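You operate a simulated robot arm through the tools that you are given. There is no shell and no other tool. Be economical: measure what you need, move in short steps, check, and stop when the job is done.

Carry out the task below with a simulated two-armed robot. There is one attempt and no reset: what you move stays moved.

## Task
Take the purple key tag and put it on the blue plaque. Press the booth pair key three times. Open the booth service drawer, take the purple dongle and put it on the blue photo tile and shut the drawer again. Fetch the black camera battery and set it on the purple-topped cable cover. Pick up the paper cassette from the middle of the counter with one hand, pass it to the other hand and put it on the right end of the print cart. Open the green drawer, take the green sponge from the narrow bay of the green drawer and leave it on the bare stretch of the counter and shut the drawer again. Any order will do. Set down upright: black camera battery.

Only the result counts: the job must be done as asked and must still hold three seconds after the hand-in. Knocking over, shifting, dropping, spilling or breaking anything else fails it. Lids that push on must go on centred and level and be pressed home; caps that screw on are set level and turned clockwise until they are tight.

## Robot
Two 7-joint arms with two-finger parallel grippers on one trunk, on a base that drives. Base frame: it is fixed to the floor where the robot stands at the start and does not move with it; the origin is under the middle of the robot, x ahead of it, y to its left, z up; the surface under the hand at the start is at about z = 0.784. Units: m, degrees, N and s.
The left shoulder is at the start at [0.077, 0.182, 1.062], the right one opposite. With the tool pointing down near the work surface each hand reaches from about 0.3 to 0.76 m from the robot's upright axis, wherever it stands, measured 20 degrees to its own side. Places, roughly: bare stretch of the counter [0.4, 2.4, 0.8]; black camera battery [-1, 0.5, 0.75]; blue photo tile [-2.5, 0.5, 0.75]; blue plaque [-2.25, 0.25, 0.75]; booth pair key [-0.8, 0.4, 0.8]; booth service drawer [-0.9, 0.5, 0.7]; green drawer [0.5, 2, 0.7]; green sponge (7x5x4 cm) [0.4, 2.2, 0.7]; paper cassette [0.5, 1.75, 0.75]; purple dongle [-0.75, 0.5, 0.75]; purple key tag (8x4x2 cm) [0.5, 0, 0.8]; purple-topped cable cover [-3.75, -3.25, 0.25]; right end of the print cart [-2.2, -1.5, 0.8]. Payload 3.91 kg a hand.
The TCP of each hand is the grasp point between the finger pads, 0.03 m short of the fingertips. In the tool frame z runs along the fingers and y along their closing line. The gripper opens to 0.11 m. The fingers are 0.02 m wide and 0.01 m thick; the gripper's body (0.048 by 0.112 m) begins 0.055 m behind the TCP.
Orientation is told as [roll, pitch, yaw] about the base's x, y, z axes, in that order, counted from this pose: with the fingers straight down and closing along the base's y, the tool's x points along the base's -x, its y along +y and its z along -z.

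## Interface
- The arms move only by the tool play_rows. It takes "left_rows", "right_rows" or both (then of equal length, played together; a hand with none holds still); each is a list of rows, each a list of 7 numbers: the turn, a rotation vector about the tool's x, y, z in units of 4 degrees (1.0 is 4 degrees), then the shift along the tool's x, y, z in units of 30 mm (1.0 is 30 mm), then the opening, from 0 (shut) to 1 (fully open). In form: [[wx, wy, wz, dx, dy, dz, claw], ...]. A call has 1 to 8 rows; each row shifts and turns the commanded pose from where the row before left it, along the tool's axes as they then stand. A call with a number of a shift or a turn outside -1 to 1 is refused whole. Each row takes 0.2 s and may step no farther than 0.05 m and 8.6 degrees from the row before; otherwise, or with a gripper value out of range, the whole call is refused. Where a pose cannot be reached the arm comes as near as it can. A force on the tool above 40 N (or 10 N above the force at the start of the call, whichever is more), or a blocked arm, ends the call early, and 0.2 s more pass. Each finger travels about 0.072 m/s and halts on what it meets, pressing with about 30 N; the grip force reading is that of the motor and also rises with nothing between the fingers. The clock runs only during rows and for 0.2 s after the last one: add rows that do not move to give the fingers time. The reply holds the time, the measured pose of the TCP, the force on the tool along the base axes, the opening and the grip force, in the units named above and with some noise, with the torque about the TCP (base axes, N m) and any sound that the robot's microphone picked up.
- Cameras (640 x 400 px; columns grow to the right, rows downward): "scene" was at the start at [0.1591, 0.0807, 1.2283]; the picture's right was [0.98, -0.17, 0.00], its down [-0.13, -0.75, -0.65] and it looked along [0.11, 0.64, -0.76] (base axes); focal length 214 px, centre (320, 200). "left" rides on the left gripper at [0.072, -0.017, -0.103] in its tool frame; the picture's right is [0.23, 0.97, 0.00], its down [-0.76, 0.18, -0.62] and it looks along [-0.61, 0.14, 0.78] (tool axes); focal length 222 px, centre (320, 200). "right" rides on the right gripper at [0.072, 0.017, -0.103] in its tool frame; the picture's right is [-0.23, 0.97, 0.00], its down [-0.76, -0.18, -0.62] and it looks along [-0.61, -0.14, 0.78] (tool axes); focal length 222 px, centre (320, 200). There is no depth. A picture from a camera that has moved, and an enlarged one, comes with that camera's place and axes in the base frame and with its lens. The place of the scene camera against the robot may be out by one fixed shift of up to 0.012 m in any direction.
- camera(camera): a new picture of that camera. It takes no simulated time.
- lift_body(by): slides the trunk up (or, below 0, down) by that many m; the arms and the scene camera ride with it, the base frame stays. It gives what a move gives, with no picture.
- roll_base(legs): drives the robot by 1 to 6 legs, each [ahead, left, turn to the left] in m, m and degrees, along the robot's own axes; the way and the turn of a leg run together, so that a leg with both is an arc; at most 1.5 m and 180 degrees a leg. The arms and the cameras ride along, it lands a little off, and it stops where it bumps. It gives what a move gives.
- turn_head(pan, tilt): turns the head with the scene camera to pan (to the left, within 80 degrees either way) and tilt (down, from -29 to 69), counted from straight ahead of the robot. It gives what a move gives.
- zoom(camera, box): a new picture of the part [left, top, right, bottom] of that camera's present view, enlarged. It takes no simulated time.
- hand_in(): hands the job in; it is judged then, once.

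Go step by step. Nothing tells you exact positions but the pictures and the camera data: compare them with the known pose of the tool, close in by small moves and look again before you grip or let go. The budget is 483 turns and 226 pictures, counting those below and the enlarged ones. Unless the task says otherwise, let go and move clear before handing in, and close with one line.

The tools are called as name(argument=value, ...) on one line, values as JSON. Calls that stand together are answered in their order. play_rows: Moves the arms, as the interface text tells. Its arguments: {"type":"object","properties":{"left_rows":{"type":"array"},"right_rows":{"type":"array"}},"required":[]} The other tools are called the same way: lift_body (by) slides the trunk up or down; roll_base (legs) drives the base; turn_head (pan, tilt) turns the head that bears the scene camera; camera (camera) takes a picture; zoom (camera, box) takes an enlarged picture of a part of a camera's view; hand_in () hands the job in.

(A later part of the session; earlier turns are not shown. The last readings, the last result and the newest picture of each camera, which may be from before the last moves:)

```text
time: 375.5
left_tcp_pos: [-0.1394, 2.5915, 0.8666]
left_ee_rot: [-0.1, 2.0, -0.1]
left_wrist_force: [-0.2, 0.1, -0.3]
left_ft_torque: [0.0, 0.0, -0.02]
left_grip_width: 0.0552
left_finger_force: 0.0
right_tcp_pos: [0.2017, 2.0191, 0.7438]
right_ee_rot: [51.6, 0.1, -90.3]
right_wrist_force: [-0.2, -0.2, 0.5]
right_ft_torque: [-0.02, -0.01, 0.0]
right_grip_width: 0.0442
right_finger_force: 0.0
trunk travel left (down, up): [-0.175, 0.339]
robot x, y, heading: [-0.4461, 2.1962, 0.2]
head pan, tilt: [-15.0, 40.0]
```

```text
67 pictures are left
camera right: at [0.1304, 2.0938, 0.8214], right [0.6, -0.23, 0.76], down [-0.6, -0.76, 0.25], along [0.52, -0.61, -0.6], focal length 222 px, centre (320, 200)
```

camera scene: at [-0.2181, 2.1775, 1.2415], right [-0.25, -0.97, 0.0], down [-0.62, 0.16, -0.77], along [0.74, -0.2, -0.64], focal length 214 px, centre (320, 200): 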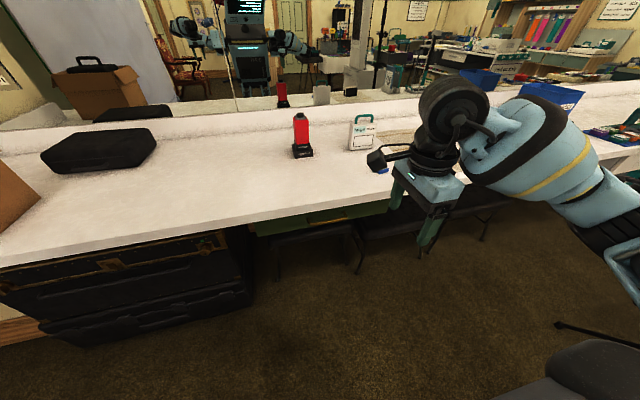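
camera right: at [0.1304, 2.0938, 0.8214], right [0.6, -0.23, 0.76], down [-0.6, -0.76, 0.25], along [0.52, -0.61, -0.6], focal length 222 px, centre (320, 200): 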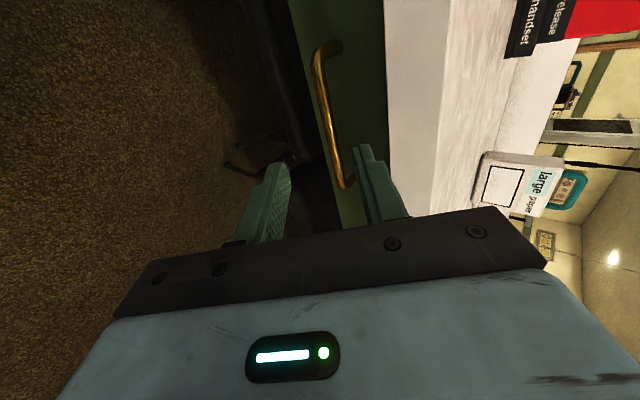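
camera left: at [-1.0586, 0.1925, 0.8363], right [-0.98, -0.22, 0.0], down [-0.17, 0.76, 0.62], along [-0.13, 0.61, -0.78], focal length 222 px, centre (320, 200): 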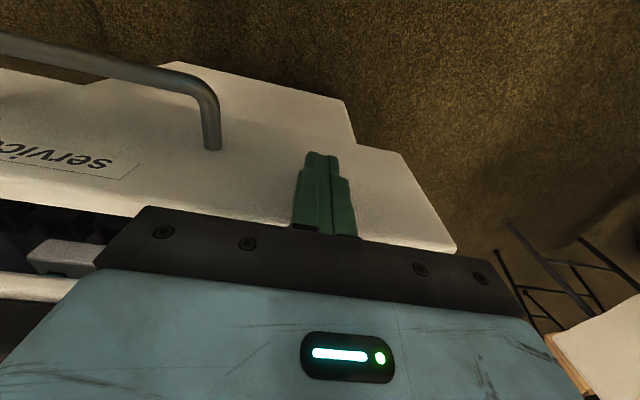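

Bar at (0.289, 2.02, 0.683), nicely on axis. Advance.

play_rows(right_rows=[[0, 0, 0, 0, 0.2, 0.7, 0.4], [0, 0, 0, 0, 0, 0.7, 0.4], [0, 0, 0, 0, 0, 0.7, 0.4]])

camera(camera="right")

```text
time: 376.3
left_tcp_pos: [-0.1385, 2.5916, 0.8649]
left_ee_rot: [0.0, 2.1, -0.2]
left_wrist_force: [0.6, -0.3, -0.6]
left_ft_torque: [0.06, -0.01, 0.0]
left_grip_width: 0.0549
left_finger_force: 0.0
right_tcp_pos: [0.2546, 2.0201, 0.7106]
right_ee_rot: [51.6, 0.0, -90.2]
right_wrist_force: [-1.1, 0.1, -0.5]
right_ft_torque: [0.02, 0.01, 0.04]
right_grip_width: 0.0441
right_finger_force: 0.1
trunk travel left (down, up): [-0.175, 0.339]
robot x, y, heading: [-0.4443, 2.1982, 0.4]
head pan, tilt: [-15.0, 40.0]
```

```text
66 pictures are left
camera right: at [0.1845, 2.0935, 0.7875], right [0.6, -0.23, 0.76], down [-0.6, -0.76, 0.25], along [0.52, -0.61, -0.6], focal length 222 px, centre (320, 200)
```

right: 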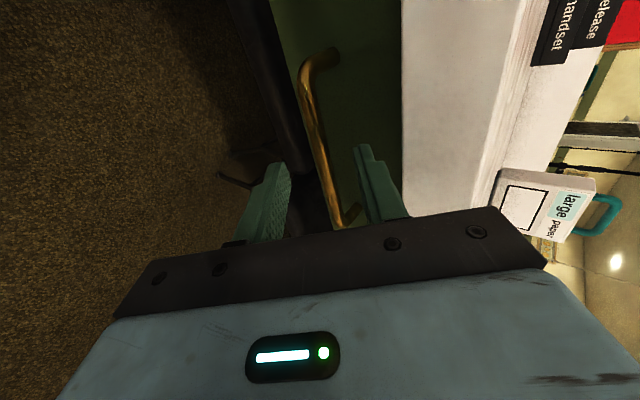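

play_rows(right_rows=[[0, 0, 0, 0, 0, 0.5, 0.4], [0, 0, 0, 0, 0, 0.3, 0.4], [0, 0, 0, 0, 0, 0.2, 0.4], [0, 0, 0, 0, 0, 0, 0], [0, 0, 0, 0, 0, 0, 0], [0, 0, 0, 0, 0, 0, 0]])

camera(camera="right")

```text
time: 377.7
left_tcp_pos: [-0.1394, 2.5913, 0.8651]
left_ee_rot: [0.0, 2.0, -0.1]
left_wrist_force: [0.6, -0.5, 0.7]
left_ft_torque: [0.01, 0.0, -0.01]
left_grip_width: 0.055
left_finger_force: 0.0
right_tcp_pos: [0.2798, 2.0195, 0.6923]
right_ee_rot: [51.8, 0.0, -90.2]
right_wrist_force: [6.1, -1.9, 8.9]
right_ft_torque: [-0.28, -0.27, 0.45]
right_grip_width: 0.0117
right_finger_force: 44.9
trunk travel left (down, up): [-0.175, 0.339]
robot x, y, heading: [-0.4439, 2.1958, 0.3]
head pan, tilt: [-15.0, 40.0]
```

```text
65 pictures are left
camera right: at [0.208, 2.0933, 0.7686], right [0.6, -0.23, 0.77], down [-0.6, -0.76, 0.25], along [0.52, -0.61, -0.59], focal length 222 px, centre (320, 200)
```

right: 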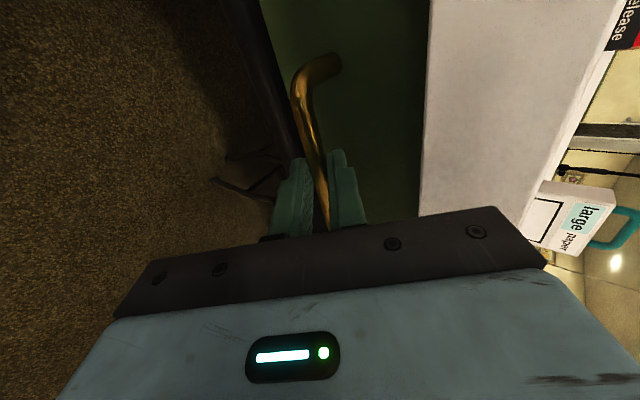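

Handle gripped. Pull the drawer by backing the base.

roll_base(legs=[[-0.12, 0, 0]])

roll_base(legs=[[-0.1, 0, 0]])

camera(camera="scene")

```text
time: 378.9
left_tcp_pos: [-0.2595, 2.5912, 0.8668]
left_ee_rot: [0.0, 1.9, 0.1]
left_wrist_force: [-0.4, -0.9, -0.2]
left_ft_torque: [-0.03, -0.01, -0.02]
left_grip_width: 0.0551
left_finger_force: 0.1
right_tcp_pos: [0.1599, 2.0197, 0.6918]
right_ee_rot: [51.9, 0.0, -90.2]
right_wrist_force: [1.6, -3.8, 15.2]
right_ft_torque: [-0.48, -0.36, 0.12]
right_grip_width: 0.0116
right_finger_force: 45.3
trunk travel left (down, up): [-0.175, 0.339]
robot x, y, heading: [-0.5655, 2.194, 0.3]
head pan, tilt: [-15.0, 40.0]
```

```text
time: 380.1
left_tcp_pos: [-0.3523, 2.5909, 0.8662]
left_ee_rot: [0.0, 2.0, 0.0]
left_wrist_force: [-0.5, -0.2, -0.2]
left_ft_torque: [-0.02, -0.02, 0.03]
left_grip_width: 0.055
left_finger_force: 0.0
right_tcp_pos: [0.0666, 2.0202, 0.6908]
right_ee_rot: [51.8, 0.0, -90.2]
right_wrist_force: [1.8, 1.3, 6.5]
right_ft_torque: [-0.36, -0.21, 0.23]
right_grip_width: 0.0121
right_finger_force: 44.7
trunk travel left (down, up): [-0.175, 0.339]
robot x, y, heading: [-0.6561, 2.1931, 0.2]
head pan, tilt: [-15.0, 40.0]
```

```text
64 pictures are left
camera scene: at [-0.3836, 2.1771, 1.0831], right [-0.25, -0.97, 0.0], down [-0.62, 0.16, -0.77], along [0.74, -0.19, -0.64], focal length 214 px, centre (320, 200)
```

scene: 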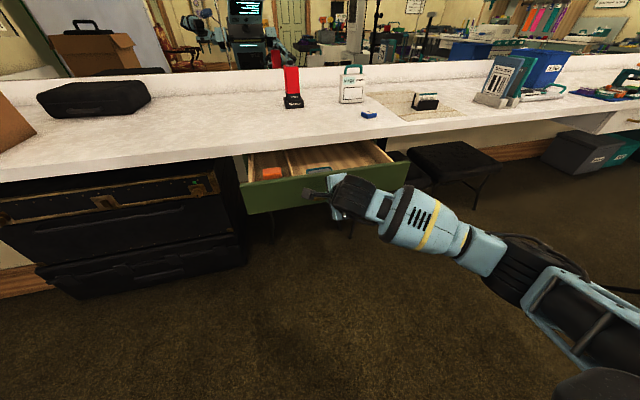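

zoom(camera="scene", box=[230, 120, 430, 230])

```text
3.20 times, centred on (330, 175) of scene
camera zoom: at [-0.3836, 2.1771, 1.0831], right [-0.25, -0.97, 0.0], down [-0.62, 0.16, -0.77], along [0.74, -0.19, -0.64], focal length 686 px, centre (288, 280)
```

zoom: 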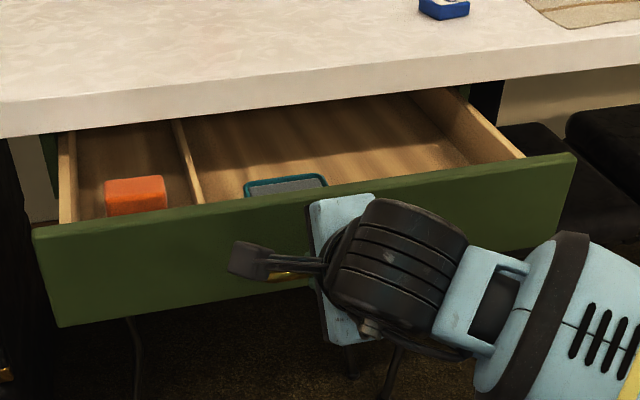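

The narrow bay (left) shows an orange block; the green sponge is probably hidden behind the front panel. Release the handle, straighten the hand, and look from above.

play_rows(right_rows=[[0, 0, 0, 0, 0, 0, 0.4], [0, 0, 0, 0, 0, 0, 0.4], [0, 0, 0, 0, 0, -0.7, 0.4], [0, 0, 0, 0, 0, -1, 0.4], [0, 0, 0, 0, 0.3, -1, 0.4]])

play_rows(right_rows=[[1, 0, 0, 0, 0.6, -0.5, 0.6], [1, 0, 0, 0, 0.6, -0.5, 0.6], [1, 0, 0, 0, 0.6, -0.6, 0.6], [1, 0, 0, 0, 0.5, -0.6, 0.6], [1, 0, 0, 0.3, 0.5, -0.6, 0.6], [1, 0, 0, 0.5, 0.5, -0.6, 0.6], [1, 0, 0, 0.7, 0.5, -0.6, 0.6], [1, 0, 0, 0.7, 0.5, -0.6, 0.6]])

play_rows(right_rows=[[1, 0, 0, 0.7, 0.5, -0.2, 0.6], [1, 0, 0, 0.7, 0.5, -0.2, 0.6], [1, 0, 0, 0.7, 0.5, -0.2, 0.6], [1, 0, 0, 0.5, 0.5, -0.2, 0.6], [0.9, 0, 0, 0, 0.5, 0, 0.6]])

camera(camera="right")

camera(camera="scene")

```text
time: 381.3
left_tcp_pos: [-0.3517, 2.5919, 0.8647]
left_ee_rot: [0.0, 2.0, 0.0]
left_wrist_force: [-0.2, -0.5, 0.4]
left_ft_torque: [-0.01, 0.01, 0.01]
left_grip_width: 0.055
left_finger_force: 0.1
right_tcp_pos: [0.0074, 2.0184, 0.7503]
right_ee_rot: [51.8, 0.0, -90.1]
right_wrist_force: [-0.3, -0.1, -0.1]
right_ft_torque: [-0.01, -0.02, 0.0]
right_grip_width: 0.0439
right_finger_force: 0.1
trunk travel left (down, up): [-0.175, 0.339]
robot x, y, heading: [-0.6567, 2.1937, 0.3]
head pan, tilt: [-15.0, 40.0]
```

```text
time: 383.1
left_tcp_pos: [-0.3517, 2.5913, 0.8656]
left_ee_rot: [0.0, 2.0, 0.0]
left_wrist_force: [-0.4, -0.9, 0.5]
left_ft_torque: [-0.06, 0.01, -0.04]
left_grip_width: 0.0548
left_finger_force: 0.1
right_tcp_pos: [0.0286, 2.088, 0.9386]
right_ee_rot: [19.9, 0.0, -90.2]
right_wrist_force: [0.1, 0.1, 0.0]
right_ft_torque: [-0.01, -0.04, 0.0]
right_grip_width: 0.0658
right_finger_force: 0.0
trunk travel left (down, up): [-0.175, 0.339]
robot x, y, heading: [-0.6574, 2.1936, 0.3]
head pan, tilt: [-15.0, 40.0]
```

```text
time: 384.3
left_tcp_pos: [-0.3526, 2.5917, 0.8658]
left_ee_rot: [0.0, 2.0, 0.0]
left_wrist_force: [-0.7, -0.2, -0.6]
left_ft_torque: [0.0, 0.0, 0.03]
left_grip_width: 0.055
left_finger_force: 0.0
right_tcp_pos: [0.0238, 2.1444, 0.9545]
right_ee_rot: [2.0, 0.0, -90.0]
right_wrist_force: [-0.2, 0.0, 1.2]
right_ft_torque: [0.0, 0.04, 0.01]
right_grip_width: 0.066
right_finger_force: 0.2
right hand out of reach, approached as far as the arm can: row 3, 4, 5
trunk travel left (down, up): [-0.175, 0.339]
robot x, y, heading: [-0.6569, 2.1925, -0.0]
head pan, tilt: [-15.0, 40.0]
```

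```text
62 pictures are left
camera right: at [0.0357, 2.2166, 1.0586], right [0.97, -0.23, 0.03], down [-0.2, -0.76, 0.62], along [-0.12, -0.61, -0.79], focal length 222 px, centre (320, 200)
```

right: 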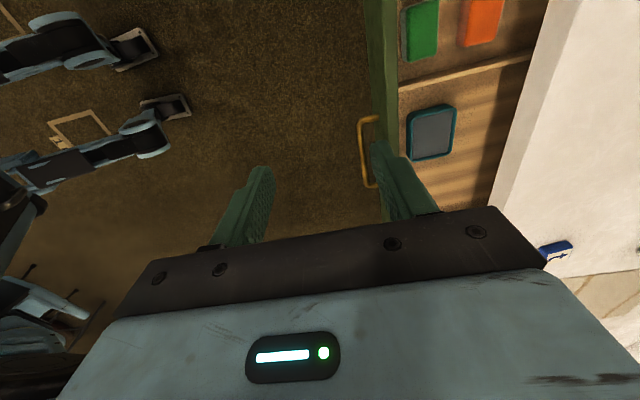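

```text
61 pictures are left
camera scene: at [-0.3828, 2.1767, 1.0829], right [-0.25, -0.97, 0.0], down [-0.62, 0.16, -0.77], along [0.74, -0.19, -0.64], focal length 214 px, centre (320, 200)
```

scene: 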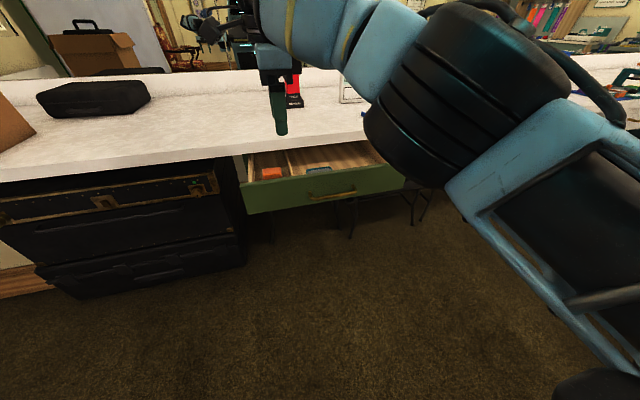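

The green sponge lies right behind the front panel at ≈(0.178, 2.177), orange one behind it. I'll grip it along its 7 cm length (closing along y): reposition the base and turn the hand.

roll_base(legs=[[0, 0.14, 0], [0.17, 0, 0]])

play_rows(right_rows=[[0.5, 0, -1, 0, 0, 0, 0.9], [0, 0, -1, 0, 0, 0, 0.9], [0, 0, -1, 0, 0, 0, 0.9], [0, 0, -1, 0, 0, 0, 0.9], [0, 0, -1, 0, 0, 0, 0.9], [0, 0, -1, 0, 0, 0, 0.9], [0, 0, -1, 0, 0, 0, 0.9], [0, 0, -1, 0, 0, 0, 0.9]])

play_rows(right_rows=[[0, 0, -1, 0, 0, 0, 0.9], [0, 0, -1, 0, 0, 0, 0.9], [0, 0, -1, 0, 0, 0, 0.9], [0, 0, -1, 0, 0, 0, 0.9], [0, 0, -1, 0, 0, 0, 0.9], [0, 0, -1, 0, 0, 0, 0.9], [0, 0, -1, 0, 0, 0, 0.9], [0, 0, -1, 0, 0, 0, 0.9]])

play_rows(right_rows=[[0, 0, -1, 0, 0, 0, 0.9], [0, 0, -1, 0, 0, 0, 0.9], [0, 0, -1, 0, 0, 0, 0.9], [0, 0, -1, 0, 0, 0, 0.9], [0, 0, -1, 0, 0, 0, 0.9], [0, 0, -1, 0, 0, 0, 0.9], [0, 0, -0.5, 0, 0, 0, 0.9]])

camera(camera="right")

```text
time: 387.2
left_tcp_pos: [-0.183, 2.7337, 0.8648]
left_ee_rot: [0.0, 2.0, 0.1]
left_wrist_force: [-0.1, -0.1, -0.7]
left_ft_torque: [0.01, 0.01, 0.04]
left_grip_width: 0.055
left_finger_force: 0.2
right_tcp_pos: [0.1938, 2.287, 0.9546]
right_ee_rot: [2.0, 0.1, -90.0]
right_wrist_force: [-0.6, -0.2, -0.2]
right_ft_torque: [-0.04, -0.01, 0.03]
right_grip_width: 0.0661
right_finger_force: 0.1
trunk travel left (down, up): [-0.175, 0.339]
robot x, y, heading: [-0.4897, 2.3352, 0.4]
head pan, tilt: [-15.0, 40.0]
```

```text
time: 389.0
left_tcp_pos: [-0.1841, 2.7325, 0.8653]
left_ee_rot: [0.0, 2.0, 0.2]
left_wrist_force: [0.5, -0.1, 0.3]
left_ft_torque: [0.02, -0.02, -0.02]
left_grip_width: 0.0553
left_finger_force: 0.1
right_tcp_pos: [0.188, 2.283, 0.9528]
right_ee_rot: [-0.1, -0.1, -57.8]
right_wrist_force: [-0.6, 0.3, 0.0]
right_ft_torque: [0.0, -0.01, -0.01]
right_grip_width: 0.0991
right_finger_force: 0.0
right hand out of reach, approached as far as the arm can: row 1
trunk travel left (down, up): [-0.175, 0.339]
robot x, y, heading: [-0.4874, 2.3304, 0.4]
head pan, tilt: [-15.0, 40.0]
```

```text
time: 390.8
left_tcp_pos: [-0.1835, 2.7334, 0.8655]
left_ee_rot: [0.0, 2.0, 0.3]
left_wrist_force: [0.1, 0.0, 0.6]
left_ft_torque: [-0.01, 0.0, 0.01]
left_grip_width: 0.0552
left_finger_force: 0.1
right_tcp_pos: [0.1889, 2.2801, 0.9544]
right_ee_rot: [-0.2, 0.1, -26.0]
right_wrist_force: [0.7, 0.5, 0.2]
right_ft_torque: [0.02, -0.01, 0.01]
right_grip_width: 0.0988
right_finger_force: 0.0
trunk travel left (down, up): [-0.175, 0.339]
robot x, y, heading: [-0.4856, 2.3374, 0.5]
head pan, tilt: [-15.0, 40.0]
```

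```text
time: 392.4
left_tcp_pos: [-0.1835, 2.7327, 0.8642]
left_ee_rot: [0.0, 2.0, 0.2]
left_wrist_force: [-0.2, -0.4, 0.2]
left_ft_torque: [0.01, -0.04, 0.0]
left_grip_width: 0.0551
left_finger_force: 0.1
right_tcp_pos: [0.1874, 2.2836, 0.9531]
right_ee_rot: [0.0, 0.0, 0.1]
right_wrist_force: [0.8, -0.3, 0.4]
right_ft_torque: [-0.01, -0.01, 0.01]
right_grip_width: 0.0988
right_finger_force: 0.1
trunk travel left (down, up): [-0.175, 0.339]
robot x, y, heading: [-0.4925, 2.3353, 0.5]
head pan, tilt: [-15.0, 40.0]
```

```text
60 pictures are left
camera right: at [0.115, 2.3006, 1.058], right [0.23, 0.97, 0.0], down [0.76, -0.18, 0.62], along [0.61, -0.14, -0.78], focal length 222 px, centre (320, 200)
```

right: 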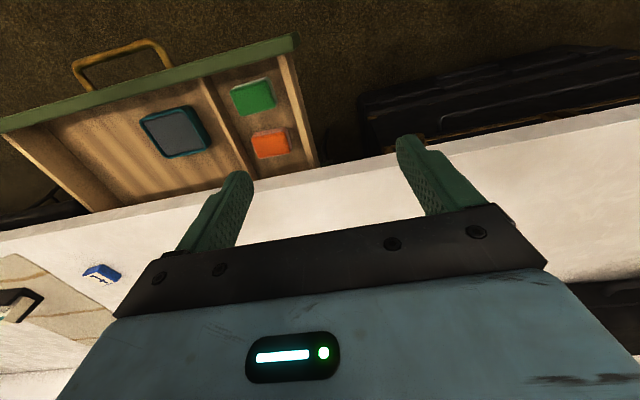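

Sponge at (0.181, 2.177) with ~3 cm free on each side. Move above and descend part-way.

play_rows(right_rows=[[0, 0, 0, 0.06, -0.89, 0, 0.8], [0, 0, 0, 0.06, -0.89, 0, 0.8], [0, 0, 0, 0.06, -0.89, 0, 0.8], [0, 0, 0, 0.06, -0.89, 0, 0.8], [0, 0, 0, 0, 0, 1, 0.8], [0, 0, 0, 0, 0, 1, 0.8], [0, 0, 0, 0, 0, 1, 0.8], [0, 0, 0, 0, 0, 1, 0.8]])

play_rows(right_rows=[[0, 0, 0, 0, 0, 1, 0.8], [0, 0, 0, 0, 0, 0.7, 0.8]])

camera(camera="right")

zoom(camera="scene", box=[230, 80, 430, 230])

```text
time: 394.2
left_tcp_pos: [-0.1835, 2.7327, 0.866]
left_ee_rot: [0.0, 2.0, 0.3]
left_wrist_force: [-0.3, -0.3, 0.4]
left_ft_torque: [0.03, -0.01, 0.04]
left_grip_width: 0.0551
left_finger_force: 0.0
right_tcp_pos: [0.1809, 2.1764, 0.8352]
right_ee_rot: [-0.1, -0.1, 0.0]
right_wrist_force: [-0.6, 0.8, -0.6]
right_ft_torque: [-0.04, 0.02, 0.05]
right_grip_width: 0.0883
right_finger_force: 0.1
trunk travel left (down, up): [-0.175, 0.339]
robot x, y, heading: [-0.4895, 2.3344, 0.5]
head pan, tilt: [-15.0, 40.0]
```

```text
time: 394.8
left_tcp_pos: [-0.1823, 2.7329, 0.8662]
left_ee_rot: [-0.1, 2.0, 0.2]
left_wrist_force: [0.2, -0.7, 0.5]
left_ft_torque: [-0.03, 0.01, -0.03]
left_grip_width: 0.0548
left_finger_force: 0.0
right_tcp_pos: [0.1812, 2.1734, 0.7825]
right_ee_rot: [-0.1, 0.0, 0.0]
right_wrist_force: [0.2, -0.1, 0.4]
right_ft_torque: [-0.04, -0.01, 0.02]
right_grip_width: 0.088
right_finger_force: 0.0
trunk travel left (down, up): [-0.175, 0.339]
robot x, y, heading: [-0.4873, 2.336, 0.3]
head pan, tilt: [-15.0, 40.0]
```

```text
59 pictures are left
camera right: at [0.1069, 2.1916, 0.8862], right [0.23, 0.97, 0.0], down [0.76, -0.18, 0.62], along [0.61, -0.14, -0.78], focal length 222 px, centre (320, 200)
```

right: 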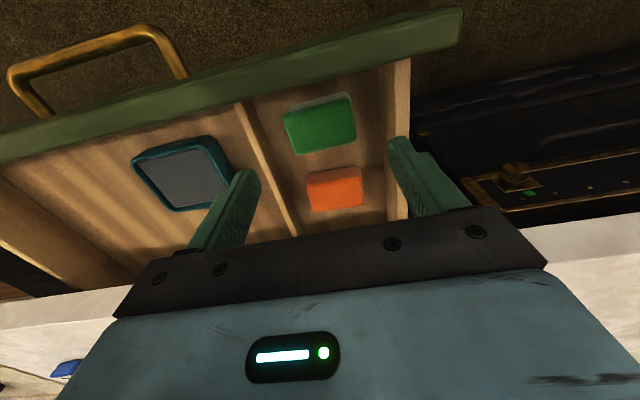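

```text
2.67 times, centred on (330, 155) of scene
camera zoom: at [-0.2125, 2.3182, 1.0829], right [-0.25, -0.97, 0.0], down [-0.62, 0.16, -0.77], along [0.74, -0.19, -0.64], focal length 572 px, centre (293, 320)
```

zoom: 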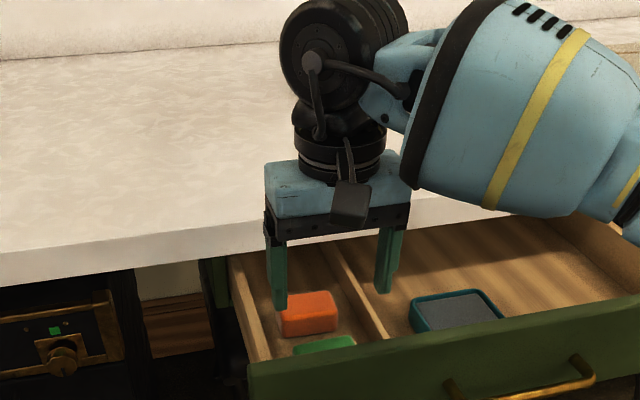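

Sponge top z≈0.674 at (0.183, 2.175). Narrow slightly and descend beside it.

play_rows(right_rows=[[0, 0, 0, -0.05, 0.04, 0.5, 0.73], [0, 0, 0, 0, 0, 0.8, 0.73], [0, 0, 0, 0, 0, 0.8, 0.73]])

camera(camera="right")

```text
time: 395.6
left_tcp_pos: [-0.1834, 2.7324, 0.8653]
left_ee_rot: [0.0, 2.0, 0.2]
left_wrist_force: [0.1, 0.3, 0.3]
left_ft_torque: [-0.01, -0.01, -0.02]
left_grip_width: 0.055
left_finger_force: 0.1
right_tcp_pos: [0.1836, 2.1759, 0.718]
right_ee_rot: [0.0, -0.1, -0.1]
right_wrist_force: [-0.3, 0.0, 0.6]
right_ft_torque: [0.02, 0.02, -0.01]
right_grip_width: 0.0805
right_finger_force: 0.0
trunk travel left (down, up): [-0.175, 0.339]
robot x, y, heading: [-0.4871, 2.3356, 0.8]
head pan, tilt: [-15.0, 40.0]
```

```text
57 pictures are left
camera right: at [0.1107, 2.1936, 0.8209], right [0.23, 0.97, 0.0], down [0.76, -0.18, 0.62], along [0.61, -0.14, -0.78], focal length 222 px, centre (320, 200)
```

right: 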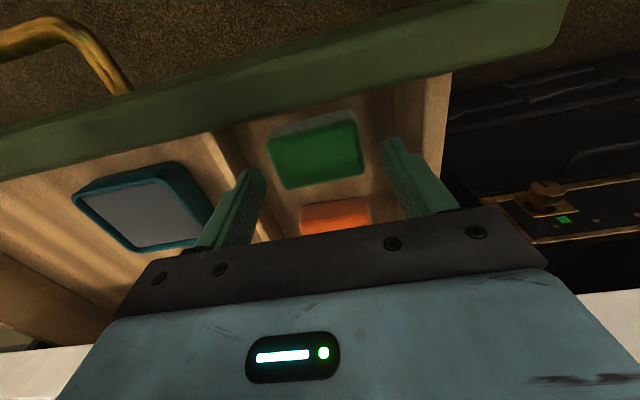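

play_rows(right_rows=[[0, 0, 0, 0, -0.03, 0.5, 0.73], [0, 0, 0, 0, 0, 0.4, 0.73], [0, 0, 0, 0, 0, 0.3, 0.73], [0, 0, 0, 0, 0, 0, 0.73]])

play_rows(right_rows=[[0, 0, 0, 0, 0, 0, 0.5], [0, 0, 0, 0, 0, 0, 0.3], [0, 0, 0, 0, 0, 0, 0.2], [0, 0, 0, 0, 0, 0, 0.2]])

camera(camera="right")

```text
time: 396.6
left_tcp_pos: [-0.1832, 2.732, 0.865]
left_ee_rot: [0.0, 1.9, 0.1]
left_wrist_force: [0.1, 1.1, -0.2]
left_ft_torque: [-0.01, -0.02, 0.01]
left_grip_width: 0.055
left_finger_force: 0.2
right_tcp_pos: [0.1834, 2.1748, 0.6826]
right_ee_rot: [0.0, 0.0, 0.0]
right_wrist_force: [-0.2, 0.3, 0.4]
right_ft_torque: [-0.05, 0.01, 0.03]
right_grip_width: 0.0805
right_finger_force: 0.0
trunk travel left (down, up): [-0.175, 0.339]
robot x, y, heading: [-0.4857, 2.3341, 0.4]
head pan, tilt: [-15.0, 40.0]
```

```text
time: 397.6
left_tcp_pos: [-0.1836, 2.732, 0.8659]
left_ee_rot: [0.0, 1.9, 0.2]
left_wrist_force: [-0.1, 0.5, -1.0]
left_ft_torque: [0.02, 0.0, -0.01]
left_grip_width: 0.0548
left_finger_force: 0.1
right_tcp_pos: [0.1839, 2.175, 0.6826]
right_ee_rot: [-0.1, 0.0, 0.0]
right_wrist_force: [-0.4, 0.3, -0.2]
right_ft_torque: [0.0, 0.02, 0.0]
right_grip_width: 0.0654
right_finger_force: 30.3
trunk travel left (down, up): [-0.175, 0.339]
robot x, y, heading: [-0.4863, 2.3331, 0.7]
head pan, tilt: [-15.0, 40.0]
```

```text
56 pictures are left
camera right: at [0.111, 2.1925, 0.7853], right [0.23, 0.97, 0.0], down [0.76, -0.18, 0.62], along [0.61, -0.14, -0.78], focal length 222 px, centre (320, 200)
```

right: 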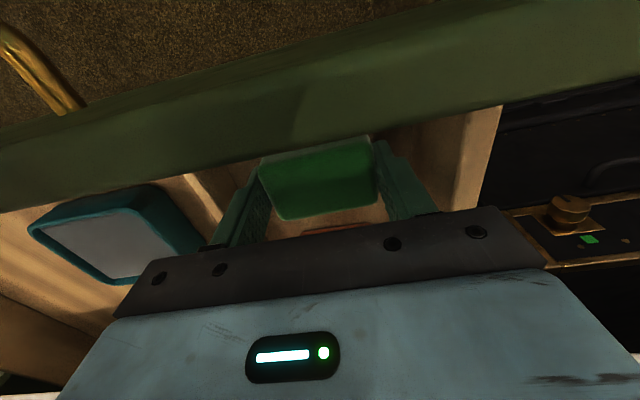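

Sponge gripped. Lift it clear.

play_rows(right_rows=[[0, 0, 0, 0, 0, -0.4, 0], [0, 0, 0, 0, 0, -0.6, 0], [0, 0, 0, 0, 0, -1, 0], [0, 0, 0, 0, 0, -1, 0], [0, 0, 0, 0, 0, -1, 0], [0, 0, 0, 0, 0, -1, 0], [0, 0, 0, 0, 0, -1, 0], [0, 0, 0, 0, 0, -1, 0]])

camera(camera="right")

```text
time: 399.4
left_tcp_pos: [-0.1841, 2.7337, 0.8659]
left_ee_rot: [0.0, 2.0, 0.2]
left_wrist_force: [0.4, 1.1, 0.2]
left_ft_torque: [0.0, -0.02, 0.04]
left_grip_width: 0.0553
left_finger_force: 0.0
right_tcp_pos: [0.1801, 2.1767, 0.8943]
right_ee_rot: [0.1, -0.1, 0.1]
right_wrist_force: [0.3, 0.6, -0.5]
right_ft_torque: [-0.01, 0.0, 0.02]
right_grip_width: 0.0654
right_finger_force: 30.1
trunk travel left (down, up): [-0.175, 0.339]
robot x, y, heading: [-0.484, 2.3357, 0.5]
head pan, tilt: [-15.0, 40.0]
```

```text
55 pictures are left
camera right: at [0.1072, 2.1944, 0.9977], right [0.23, 0.97, 0.0], down [0.76, -0.18, 0.62], along [0.61, -0.14, -0.78], focal length 222 px, centre (320, 200)
```

right: 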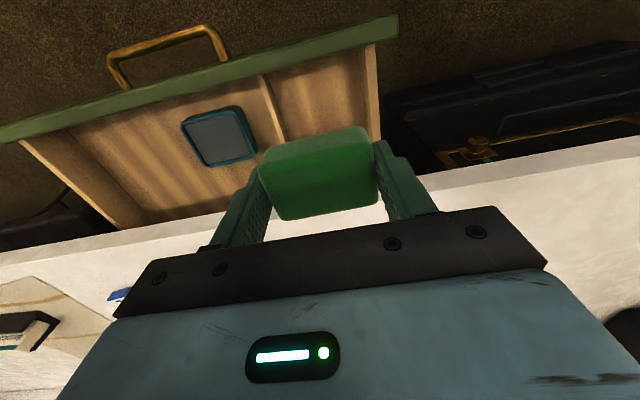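

Sponge held. Raise the trunk, slide left past the open drawer and drive up to the bare stretch.

lift_body(by=0.15)

roll_base(legs=[[0, 0.24, 0], [0.26, 0, 0]])

turn_head(pan=-5, tilt=45)

camera(camera="scene")

```text
time: 401.2
left_tcp_pos: [-0.183, 2.7323, 1.0155]
left_ee_rot: [0.0, 2.0, 0.1]
left_wrist_force: [0.3, -0.8, -0.5]
left_ft_torque: [0.01, -0.02, 0.0]
left_grip_width: 0.0551
left_finger_force: 0.1
right_tcp_pos: [0.183, 2.1758, 1.0433]
right_ee_rot: [0.0, 0.0, 0.1]
right_wrist_force: [0.9, -0.2, -0.3]
right_ft_torque: [0.01, 0.0, 0.05]
right_grip_width: 0.0651
right_finger_force: 29.7
trunk travel left (down, up): [-0.325, 0.189]
robot x, y, heading: [-0.4867, 2.3321, 0.4]
head pan, tilt: [-15.0, 40.0]
```

```text
time: 405.3
left_tcp_pos: [0.072, 2.9693, 1.0153]
left_ee_rot: [0.1, 1.9, 0.1]
left_wrist_force: [0.1, 0.2, 0.6]
left_ft_torque: [-0.01, -0.04, 0.02]
left_grip_width: 0.055
left_finger_force: 0.0
right_tcp_pos: [0.438, 2.4131, 1.0436]
right_ee_rot: [-0.2, 0.1, 0.1]
right_wrist_force: [-0.1, 0.4, 1.0]
right_ft_torque: [0.0, 0.0, -0.01]
right_grip_width: 0.0651
right_finger_force: 29.8
trunk travel left (down, up): [-0.325, 0.189]
robot x, y, heading: [-0.234, 2.5718, 0.4]
head pan, tilt: [-15.0, 40.0]
```

```text
time: 406.0
left_tcp_pos: [0.0709, 2.9698, 1.015]
left_ee_rot: [0.1, 2.0, 0.1]
left_wrist_force: [-0.9, 0.0, 0.5]
left_ft_torque: [-0.04, -0.02, 0.02]
left_grip_width: 0.0551
left_finger_force: 0.0
right_tcp_pos: [0.4365, 2.4135, 1.0436]
right_ee_rot: [-0.1, 0.0, 0.1]
right_wrist_force: [0.0, -0.2, -0.7]
right_ft_torque: [0.0, 0.02, 0.0]
right_grip_width: 0.0652
right_finger_force: 29.7
trunk travel left (down, up): [-0.325, 0.189]
robot x, y, heading: [-0.2317, 2.5718, 0.5]
head pan, tilt: [-5.0, 45.0]
```

```text
54 pictures are left
camera scene: at [-0.0067, 2.5696, 1.2343], right [-0.08, -1.0, 0.0], down [-0.7, 0.06, -0.71], along [0.71, -0.06, -0.71], focal length 214 px, centre (320, 200)
```

scene: 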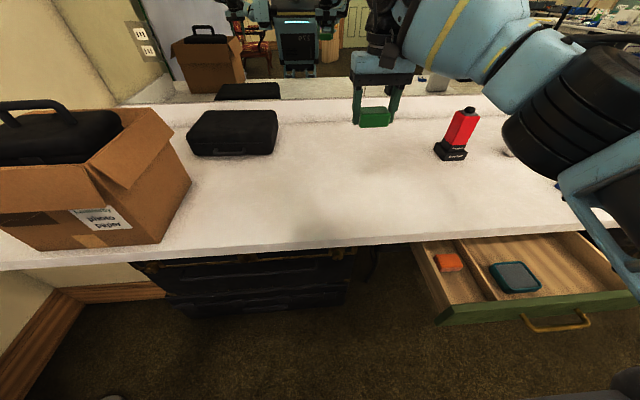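

Directly above the bare stretch. Lower the sponge.

play_rows(right_rows=[[0, 0, 0, 0.3, 0, 1, 0], [0, 0, 0, 0, 0, 1, 0], [0, 0, 0, 0, 0, 1, 0], [0, 0, 0, 0, 0, 1, 0], [0, 0, 0, 0, 0, 1, 0], [0, 0, 0, 0, 0, 1, 0]])

play_rows(right_rows=[[0, 0, 0, 0, 0, 0.4, 0], [0, 0, 0, 0, 0, 0.2, 0], [0, 0, 0, 0, 0, 0.15, 0], [0, 0, 0, 0, 0, 0.15, 0], [0, 0, 0, 0, 0, 0, 0]])

camera(camera="scene")

```text
time: 407.4
left_tcp_pos: [0.0712, 2.9702, 1.0157]
left_ee_rot: [0.1, 2.0, 0.0]
left_wrist_force: [0.0, -0.2, 0.5]
left_ft_torque: [0.0, -0.02, 0.02]
left_grip_width: 0.0548
left_finger_force: 0.1
right_tcp_pos: [0.4281, 2.412, 0.8641]
right_ee_rot: [0.0, 0.0, 0.0]
right_wrist_force: [-0.1, -0.5, -0.3]
right_ft_torque: [0.0, 0.04, 0.01]
right_grip_width: 0.0649
right_finger_force: 29.8
trunk travel left (down, up): [-0.325, 0.189]
robot x, y, heading: [-0.2346, 2.5691, 0.2]
head pan, tilt: [-5.0, 45.0]
```

```text
time: 408.6
left_tcp_pos: [0.0713, 2.969, 1.0159]
left_ee_rot: [0.0, 1.9, 0.1]
left_wrist_force: [0.6, -0.3, 0.1]
left_ft_torque: [0.03, 0.0, 0.0]
left_grip_width: 0.0549
left_finger_force: 0.1
right_tcp_pos: [0.4274, 2.4129, 0.8359]
right_ee_rot: [-0.1, 0.0, 0.0]
right_wrist_force: [0.3, -0.1, -0.3]
right_ft_torque: [0.01, 0.01, -0.01]
right_grip_width: 0.0651
right_finger_force: 29.8
trunk travel left (down, up): [-0.325, 0.189]
robot x, y, heading: [-0.2303, 2.5731, 0.7]
head pan, tilt: [-5.0, 45.0]
```

```text
53 pictures are left
camera scene: at [-0.0066, 2.5697, 1.2342], right [-0.08, -1.0, 0.0], down [-0.7, 0.06, -0.71], along [0.7, -0.06, -0.71], focal length 214 px, centre (320, 200)
```

scene: 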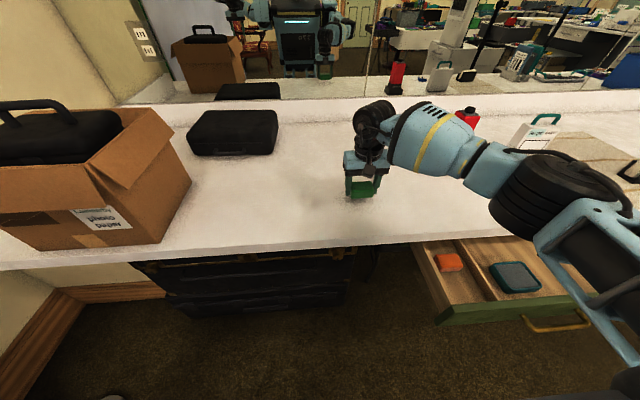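

play_rows(right_rows=[[0, 0, 0, 0, 0, 0.1, 0], [0, 0, 0, 0, 0, 0.1, 0], [0, 0, 0, 0, 0, 0.1, 0], [0, 0, 0, 0, 0, 0, 0]])

```text
time: 409.6
left_tcp_pos: [0.0726, 2.9701, 1.0154]
left_ee_rot: [0.0, 2.1, 0.1]
left_wrist_force: [0.2, -0.8, -0.2]
left_ft_torque: [-0.01, 0.01, 0.02]
left_grip_width: 0.0548
left_finger_force: 0.0
right_tcp_pos: [0.4275, 2.4125, 0.827]
right_ee_rot: [-0.1, -0.1, -0.1]
right_wrist_force: [0.4, 0.3, 0.2]
right_ft_torque: [-0.02, -0.02, 0.0]
right_grip_width: 0.0649
right_finger_force: 29.5
trunk travel left (down, up): [-0.325, 0.189]
robot x, y, heading: [-0.2333, 2.5712, 0.4]
head pan, tilt: [-5.0, 45.0]
```

play_rows(right_rows=[[0, 0, 0, 0, 0, 0.1, 0], [0, 0, 0, 0, 0, 0.1, 0], [0, 0, 0, 0, 0, 0.1, 0], [0, 0, 0, 0, 0, 0, 0]])

```text
time: 410.6
left_tcp_pos: [0.0706, 2.9697, 1.0161]
left_ee_rot: [0.0, 2.0, 0.1]
left_wrist_force: [-0.1, -0.1, 0.4]
left_ft_torque: [0.02, -0.02, 0.02]
left_grip_width: 0.0551
left_finger_force: 0.1
right_tcp_pos: [0.4272, 2.4121, 0.819]
right_ee_rot: [0.0, 0.1, 0.0]
right_wrist_force: [0.3, 0.8, -0.2]
right_ft_torque: [-0.01, -0.01, -0.01]
right_grip_width: 0.0651
right_finger_force: 30.9
trunk travel left (down, up): [-0.325, 0.189]
robot x, y, heading: [-0.234, 2.5707, 0.4]
head pan, tilt: [-5.0, 45.0]
```

play_rows(right_rows=[[0, 0, 0, 0, 0, 0.08, 0], [0, 0, 0, 0, 0, 0.08, 0], [0, 0, 0, 0, 0, 0, 0]])

zoom(camera="scene", box=[310, 120, 430, 230])

```text
time: 411.4
left_tcp_pos: [0.0712, 2.9692, 1.0149]
left_ee_rot: [0.1, 2.0, 0.1]
left_wrist_force: [-0.1, -0.1, 0.4]
left_ft_torque: [0.01, 0.0, 0.03]
left_grip_width: 0.0552
left_finger_force: 0.3
right_tcp_pos: [0.4266, 2.4121, 0.8134]
right_ee_rot: [-0.1, -0.1, 0.1]
right_wrist_force: [-0.5, 0.5, -0.1]
right_ft_torque: [0.0, 0.02, -0.01]
right_grip_width: 0.0649
right_finger_force: 30.3
trunk travel left (down, up): [-0.325, 0.189]
robot x, y, heading: [-0.234, 2.5733, 0.4]
head pan, tilt: [-5.0, 45.0]
```

```text
3.64 times, centred on (370, 175) of scene
camera zoom: at [-0.0066, 2.5697, 1.2342], right [-0.08, -1.0, 0.0], down [-0.7, 0.06, -0.71], along [0.7, -0.06, -0.71], focal length 780 px, centre (138, 291)
```

zoom: 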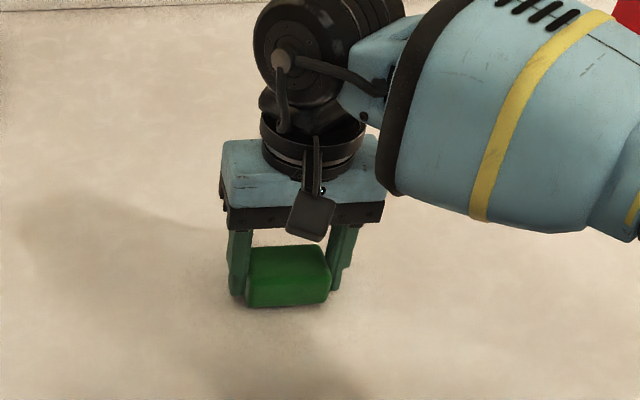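

Still hovering; continue down.

play_rows(right_rows=[[0, 0, 0, 0, 0, 0.1, 0], [0, 0, 0, 0, 0, 0.1, 0], [0, 0, 0, 0, 0, 0.1, 0], [0, 0, 0, 0, 0, 0.1, 0], [0, 0, 0, 0, 0, 0, 0]])

```text
time: 412.5
left_tcp_pos: [0.071, 2.9685, 1.0156]
left_ee_rot: [0.1, 2.0, 0.0]
left_wrist_force: [1.1, 0.3, -0.7]
left_ft_torque: [0.01, 0.01, 0.01]
left_grip_width: 0.055
left_finger_force: 0.1
right_tcp_pos: [0.4296, 2.4127, 0.8098]
right_ee_rot: [0.1, -0.7, -0.3]
right_wrist_force: [-6.1, -1.3, 15.8]
right_ft_torque: [-0.19, 0.16, -0.01]
right_grip_width: 0.0652
right_finger_force: 30.1
trunk travel left (down, up): [-0.325, 0.189]
robot x, y, heading: [-0.2302, 2.5681, 0.4]
head pan, tilt: [-5.0, 45.0]
stopped in row 5 (right hand): the force on the tool passed its limit at 45 N (the readings are from after the stop); the commanded pose is now the measured one
```

Contact. Release and rise.

play_rows(right_rows=[[0, 0, 0, 0, 0, -0.05, 0], [0, 0, 0, 0, 0, 0, 0.7], [0, 0, 0, 0, 0, 0, 0.75], [0, 0, 0, 0, 0, -0.4, 0.8], [0, 0, 0, 0, 0, -1, 0.8], [0, 0, 0, 0, 0, -1, 0.8], [0, 0, 0, 0, 0, -1, 0.8], [0, 0, 0, 0, 0, -1, 0.8]])

camera(camera="scene")

```text
time: 414.3
left_tcp_pos: [0.0711, 2.9696, 1.016]
left_ee_rot: [0.0, 2.0, 0.1]
left_wrist_force: [-0.4, -0.7, 0.0]
left_ft_torque: [0.0, 0.04, -0.01]
left_grip_width: 0.0553
left_finger_force: 0.0
right_tcp_pos: [0.4292, 2.4137, 0.9396]
right_ee_rot: [0.0, -0.6, -0.2]
right_wrist_force: [-0.7, -0.7, 0.3]
right_ft_torque: [-0.02, 0.01, 0.0]
right_grip_width: 0.088
right_finger_force: 0.0
trunk travel left (down, up): [-0.325, 0.189]
robot x, y, heading: [-0.234, 2.5703, 0.3]
head pan, tilt: [-5.0, 45.0]
```

```text
51 pictures are left
camera scene: at [-0.0069, 2.5698, 1.2343], right [-0.08, -1.0, 0.0], down [-0.7, 0.06, -0.71], along [0.7, -0.06, -0.71], focal length 214 px, centre (320, 200)
```

scene: 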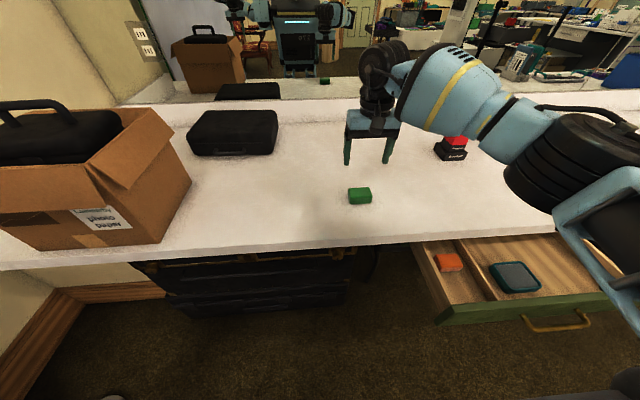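

Sponge is on the bare stretch. Now shut the drawer: back off, tilt the closed right hand forward, and push the face.

roll_base(legs=[[-0.43, 0, 0], [0, -0.24, 0]])

lift_body(by=-0.15)

play_rows(right_rows=[[0, -1, 0, 0, 0, 0, 0], [0, -1, 0, 0, 0, 0, 0], [0, -1, 0, 0, 0, 0, 0], [0, -1, 0, 0, 0, 0, 0], [0, -1, 0, 0, 0, 0, 0], [0, -1, 0, 0, 0, 0, 0], [0, -1, 0, 0, 0, 0, 0], [0, -1, 0, 0, 0, 0, 0]])

play_rows(right_rows=[[0, -1, 0, 0, 0, 0, 0], [0, -1, 0, 0, 0, 0, 0], [0, -1, 0, 0, 0, 0, 0]])

camera(camera="scene")

```text
time: 419.3
left_tcp_pos: [-0.3569, 2.722, 1.0149]
left_ee_rot: [0.0, 2.0, 0.4]
left_wrist_force: [0.6, 0.9, -0.6]
left_ft_torque: [0.0, -0.01, 0.03]
left_grip_width: 0.055
left_finger_force: 0.0
right_tcp_pos: [0.0043, 2.1678, 0.9381]
right_ee_rot: [0.1, -0.4, 0.2]
right_wrist_force: [-0.2, -1.0, 0.1]
right_ft_torque: [0.02, 0.01, -0.01]
right_grip_width: 0.088
right_finger_force: 0.0
trunk travel left (down, up): [-0.325, 0.189]
robot x, y, heading: [-0.6594, 2.3171, 0.6]
head pan, tilt: [-5.0, 45.0]
```

```text
time: 421.1
left_tcp_pos: [-0.3576, 2.7222, 0.8657]
left_ee_rot: [0.1, 2.0, 0.4]
left_wrist_force: [0.6, -0.3, -0.2]
left_ft_torque: [0.0, 0.0, -0.01]
left_grip_width: 0.055
left_finger_force: 0.0
right_tcp_pos: [0.0034, 2.1668, 0.7903]
right_ee_rot: [0.2, -0.5, 0.1]
right_wrist_force: [0.1, 0.7, 1.0]
right_ft_torque: [-0.07, -0.02, -0.04]
right_grip_width: 0.0881
right_finger_force: 0.2
trunk travel left (down, up): [-0.175, 0.339]
robot x, y, heading: [-0.6565, 2.3256, 0.8]
head pan, tilt: [-5.0, 45.0]
```

```text
time: 422.9
left_tcp_pos: [-0.3578, 2.7225, 0.866]
left_ee_rot: [0.0, 2.0, 0.4]
left_wrist_force: [-0.4, -0.2, 0.2]
left_ft_torque: [0.01, 0.01, 0.0]
left_grip_width: 0.055
left_finger_force: 0.0
right_tcp_pos: [0.0034, 2.1687, 0.7891]
right_ee_rot: [0.0, -32.7, 0.1]
right_wrist_force: [1.1, -0.1, 0.2]
right_ft_torque: [-0.01, -0.02, -0.01]
right_grip_width: 0.0
right_finger_force: 30.3
trunk travel left (down, up): [-0.175, 0.339]
robot x, y, heading: [-0.6593, 2.3224, 0.8]
head pan, tilt: [-5.0, 45.0]
```

```text
time: 423.7
left_tcp_pos: [-0.3573, 2.7221, 0.8647]
left_ee_rot: [0.0, 2.1, 0.4]
left_wrist_force: [-0.3, -0.3, -0.1]
left_ft_torque: [0.01, 0.03, -0.03]
left_grip_width: 0.0551
left_finger_force: 0.1
right_tcp_pos: [0.0045, 2.1688, 0.7885]
right_ee_rot: [0.1, -44.7, 0.1]
right_wrist_force: [0.2, -0.1, 0.0]
right_ft_torque: [0.01, 0.0, -0.03]
right_grip_width: 0.0
right_finger_force: 30.3
trunk travel left (down, up): [-0.175, 0.339]
robot x, y, heading: [-0.6584, 2.3253, 0.8]
head pan, tilt: [-5.0, 45.0]
```

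```text
50 pictures are left
camera scene: at [-0.3858, 2.3224, 1.0757], right [-0.08, -1.0, 0.0], down [-0.71, 0.05, -0.71], along [0.71, -0.05, -0.71], focal length 214 px, centre (320, 200)
```

scene: 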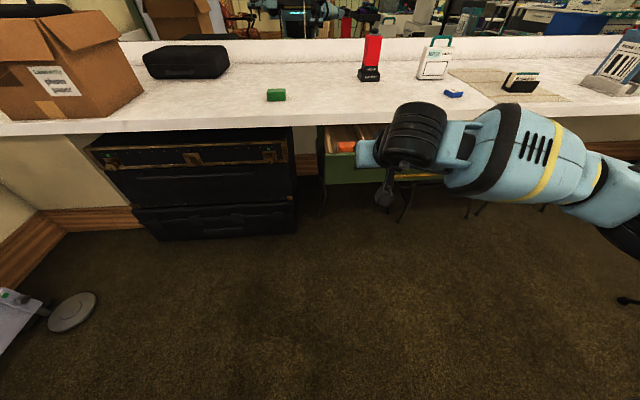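

Lower to face height at y≈2.13.

play_rows(right_rows=[[0, 0, 0, 0.55, -0.42, 0.55, 0], [0, 0, 0, 0.55, -0.42, 0.55, 0], [0, 0, 0, 0.55, -0.42, 0.55, 0]])

camera(camera="right")

```text
time: 424.5
left_tcp_pos: [-0.3562, 2.7224, 0.8663]
left_ee_rot: [0.1, 2.0, 0.4]
left_wrist_force: [-0.2, -0.1, -0.3]
left_ft_torque: [0.01, 0.01, -0.02]
left_grip_width: 0.0549
left_finger_force: 0.0
right_tcp_pos: [0.0031, 2.129, 0.7198]
right_ee_rot: [0.1, -44.5, 0.1]
right_wrist_force: [-0.2, 0.6, 0.3]
right_ft_torque: [0.01, 0.0, 0.03]
right_grip_width: 0.0001
right_finger_force: 30.1
trunk travel left (down, up): [-0.175, 0.339]
robot x, y, heading: [-0.6629, 2.3224, 0.6]
head pan, tilt: [-5.0, 45.0]
```

```text
49 pictures are left
camera right: at [-0.1223, 2.1465, 0.7436], right [0.16, 0.97, 0.16], down [0.11, -0.18, 0.98], along [0.98, -0.14, -0.13], focal length 222 px, centre (320, 200)
```

right: 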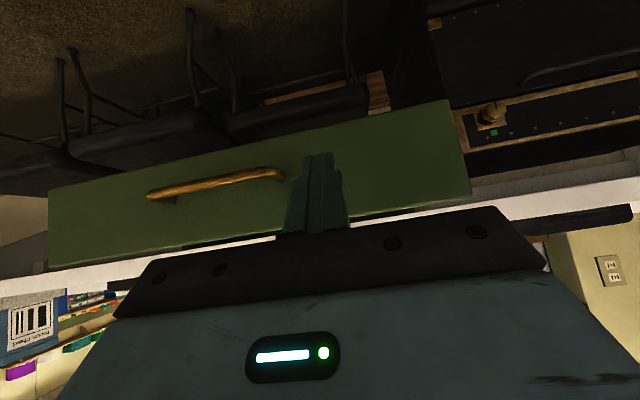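

Fingertips face the panel just beside the handle. Push by driving forward.

roll_base(legs=[[0.14, 0, -0.5]])

roll_base(legs=[[0.11, 0, 0]])

camera(camera="scene")

```text
time: 425.8
left_tcp_pos: [-0.2118, 2.7214, 0.865]
left_ee_rot: [0.2, 2.0, 0.0]
left_wrist_force: [-0.1, -0.6, -0.2]
left_ft_torque: [0.02, 0.03, -0.01]
left_grip_width: 0.055
left_finger_force: 0.1
right_tcp_pos: [0.143, 2.1275, 0.7193]
right_ee_rot: [0.1, -44.5, -0.2]
right_wrist_force: [-0.3, 0.0, -0.4]
right_ft_torque: [0.01, -0.02, 0.0]
right_grip_width: 0.0002
right_finger_force: 29.8
trunk travel left (down, up): [-0.175, 0.339]
robot x, y, heading: [-0.5204, 2.3223, 0.8]
head pan, tilt: [-5.0, 45.0]
```

```text
time: 427.0
left_tcp_pos: [-0.0992, 2.7215, 0.8651]
left_ee_rot: [0.2, 2.0, -0.1]
left_wrist_force: [-0.1, -1.2, 0.0]
left_ft_torque: [0.03, 0.01, 0.01]
left_grip_width: 0.0553
left_finger_force: 0.1
right_tcp_pos: [0.2548, 2.1255, 0.7197]
right_ee_rot: [0.0, -44.4, -0.3]
right_wrist_force: [0.1, -0.2, -0.1]
right_ft_torque: [0.04, 0.03, -0.01]
right_grip_width: 0.0
right_finger_force: 30.1
trunk travel left (down, up): [-0.175, 0.339]
robot x, y, heading: [-0.4057, 2.3235, 0.3]
head pan, tilt: [-5.0, 45.0]
```

```text
48 pictures are left
camera scene: at [-0.1319, 2.3223, 1.0755], right [-0.08, -1.0, 0.0], down [-0.71, 0.06, -0.71], along [0.7, -0.06, -0.71], focal length 214 px, centre (320, 200)
```

scene: 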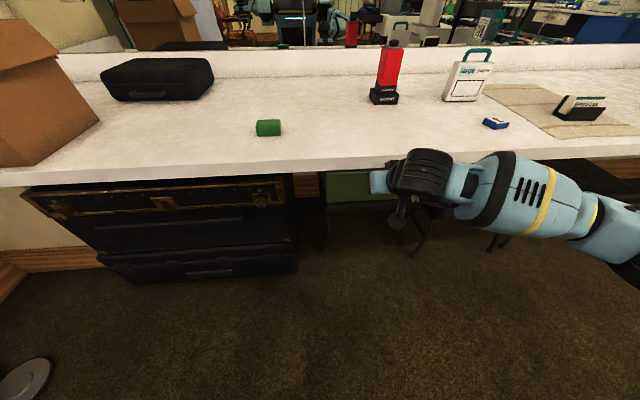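

roll_base(legs=[[0.025, 0, 0]])

play_rows(right_rows=[[0, 0, 0, -0.07, 0, 0.07, 0], [0, 0, 0, -0.07, 0, 0.07, 0], [0, 0, 0, -0.07, 0, 0.07, 0], [0, 0, 0, -0.07, 0, 0.07, 0], [0, 0, 0, -0.07, 0, 0.07, 0], [0, 0, 0, -0.07, 0, 0.07, 0], [0, 0, 0, -0.07, 0, 0.07, 0], [0, 0, 0, -0.07, 0, 0.07, 0]])

camera(camera="right")

```text
time: 427.8
left_tcp_pos: [-0.0772, 2.7213, 0.8652]
left_ee_rot: [0.1, 1.9, -0.2]
left_wrist_force: [0.1, 0.3, 0.4]
left_ft_torque: [0.03, 0.06, 0.03]
left_grip_width: 0.0551
left_finger_force: 0.0
right_tcp_pos: [0.278, 2.1261, 0.7185]
right_ee_rot: [0.0, -44.4, -0.3]
right_wrist_force: [0.6, -1.1, -0.7]
right_ft_torque: [-0.03, -0.01, -0.01]
right_grip_width: 0.0
right_finger_force: 30.2
trunk travel left (down, up): [-0.175, 0.339]
robot x, y, heading: [-0.3843, 2.3228, 0.1]
head pan, tilt: [-5.0, 45.0]
```

```text
time: 429.6
left_tcp_pos: [-0.0767, 2.7222, 0.8661]
left_ee_rot: [0.1, 1.9, -0.1]
left_wrist_force: [-0.1, -0.3, -0.5]
left_ft_torque: [0.0, 0.0, 0.01]
left_grip_width: 0.0551
left_finger_force: 0.0
right_tcp_pos: [0.3002, 2.1262, 0.719]
right_ee_rot: [0.0, -44.4, -0.2]
right_wrist_force: [-5.2, 0.7, -2.4]
right_ft_torque: [0.0, -0.11, 0.06]
right_grip_width: 0.0
right_finger_force: 30.0
trunk travel left (down, up): [-0.175, 0.339]
robot x, y, heading: [-0.3832, 2.3242, 0.2]
head pan, tilt: [-5.0, 45.0]
```

```text
47 pictures are left
camera right: at [0.1765, 2.1446, 0.7422], right [0.17, 0.97, 0.16], down [0.11, -0.18, 0.98], along [0.98, -0.15, -0.13], focal length 222 px, centre (320, 200)
```

right: 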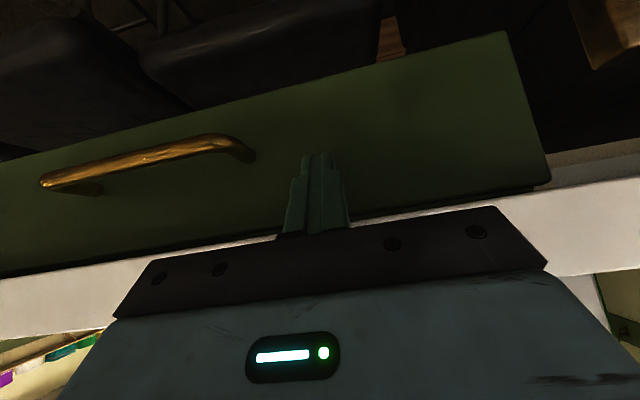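

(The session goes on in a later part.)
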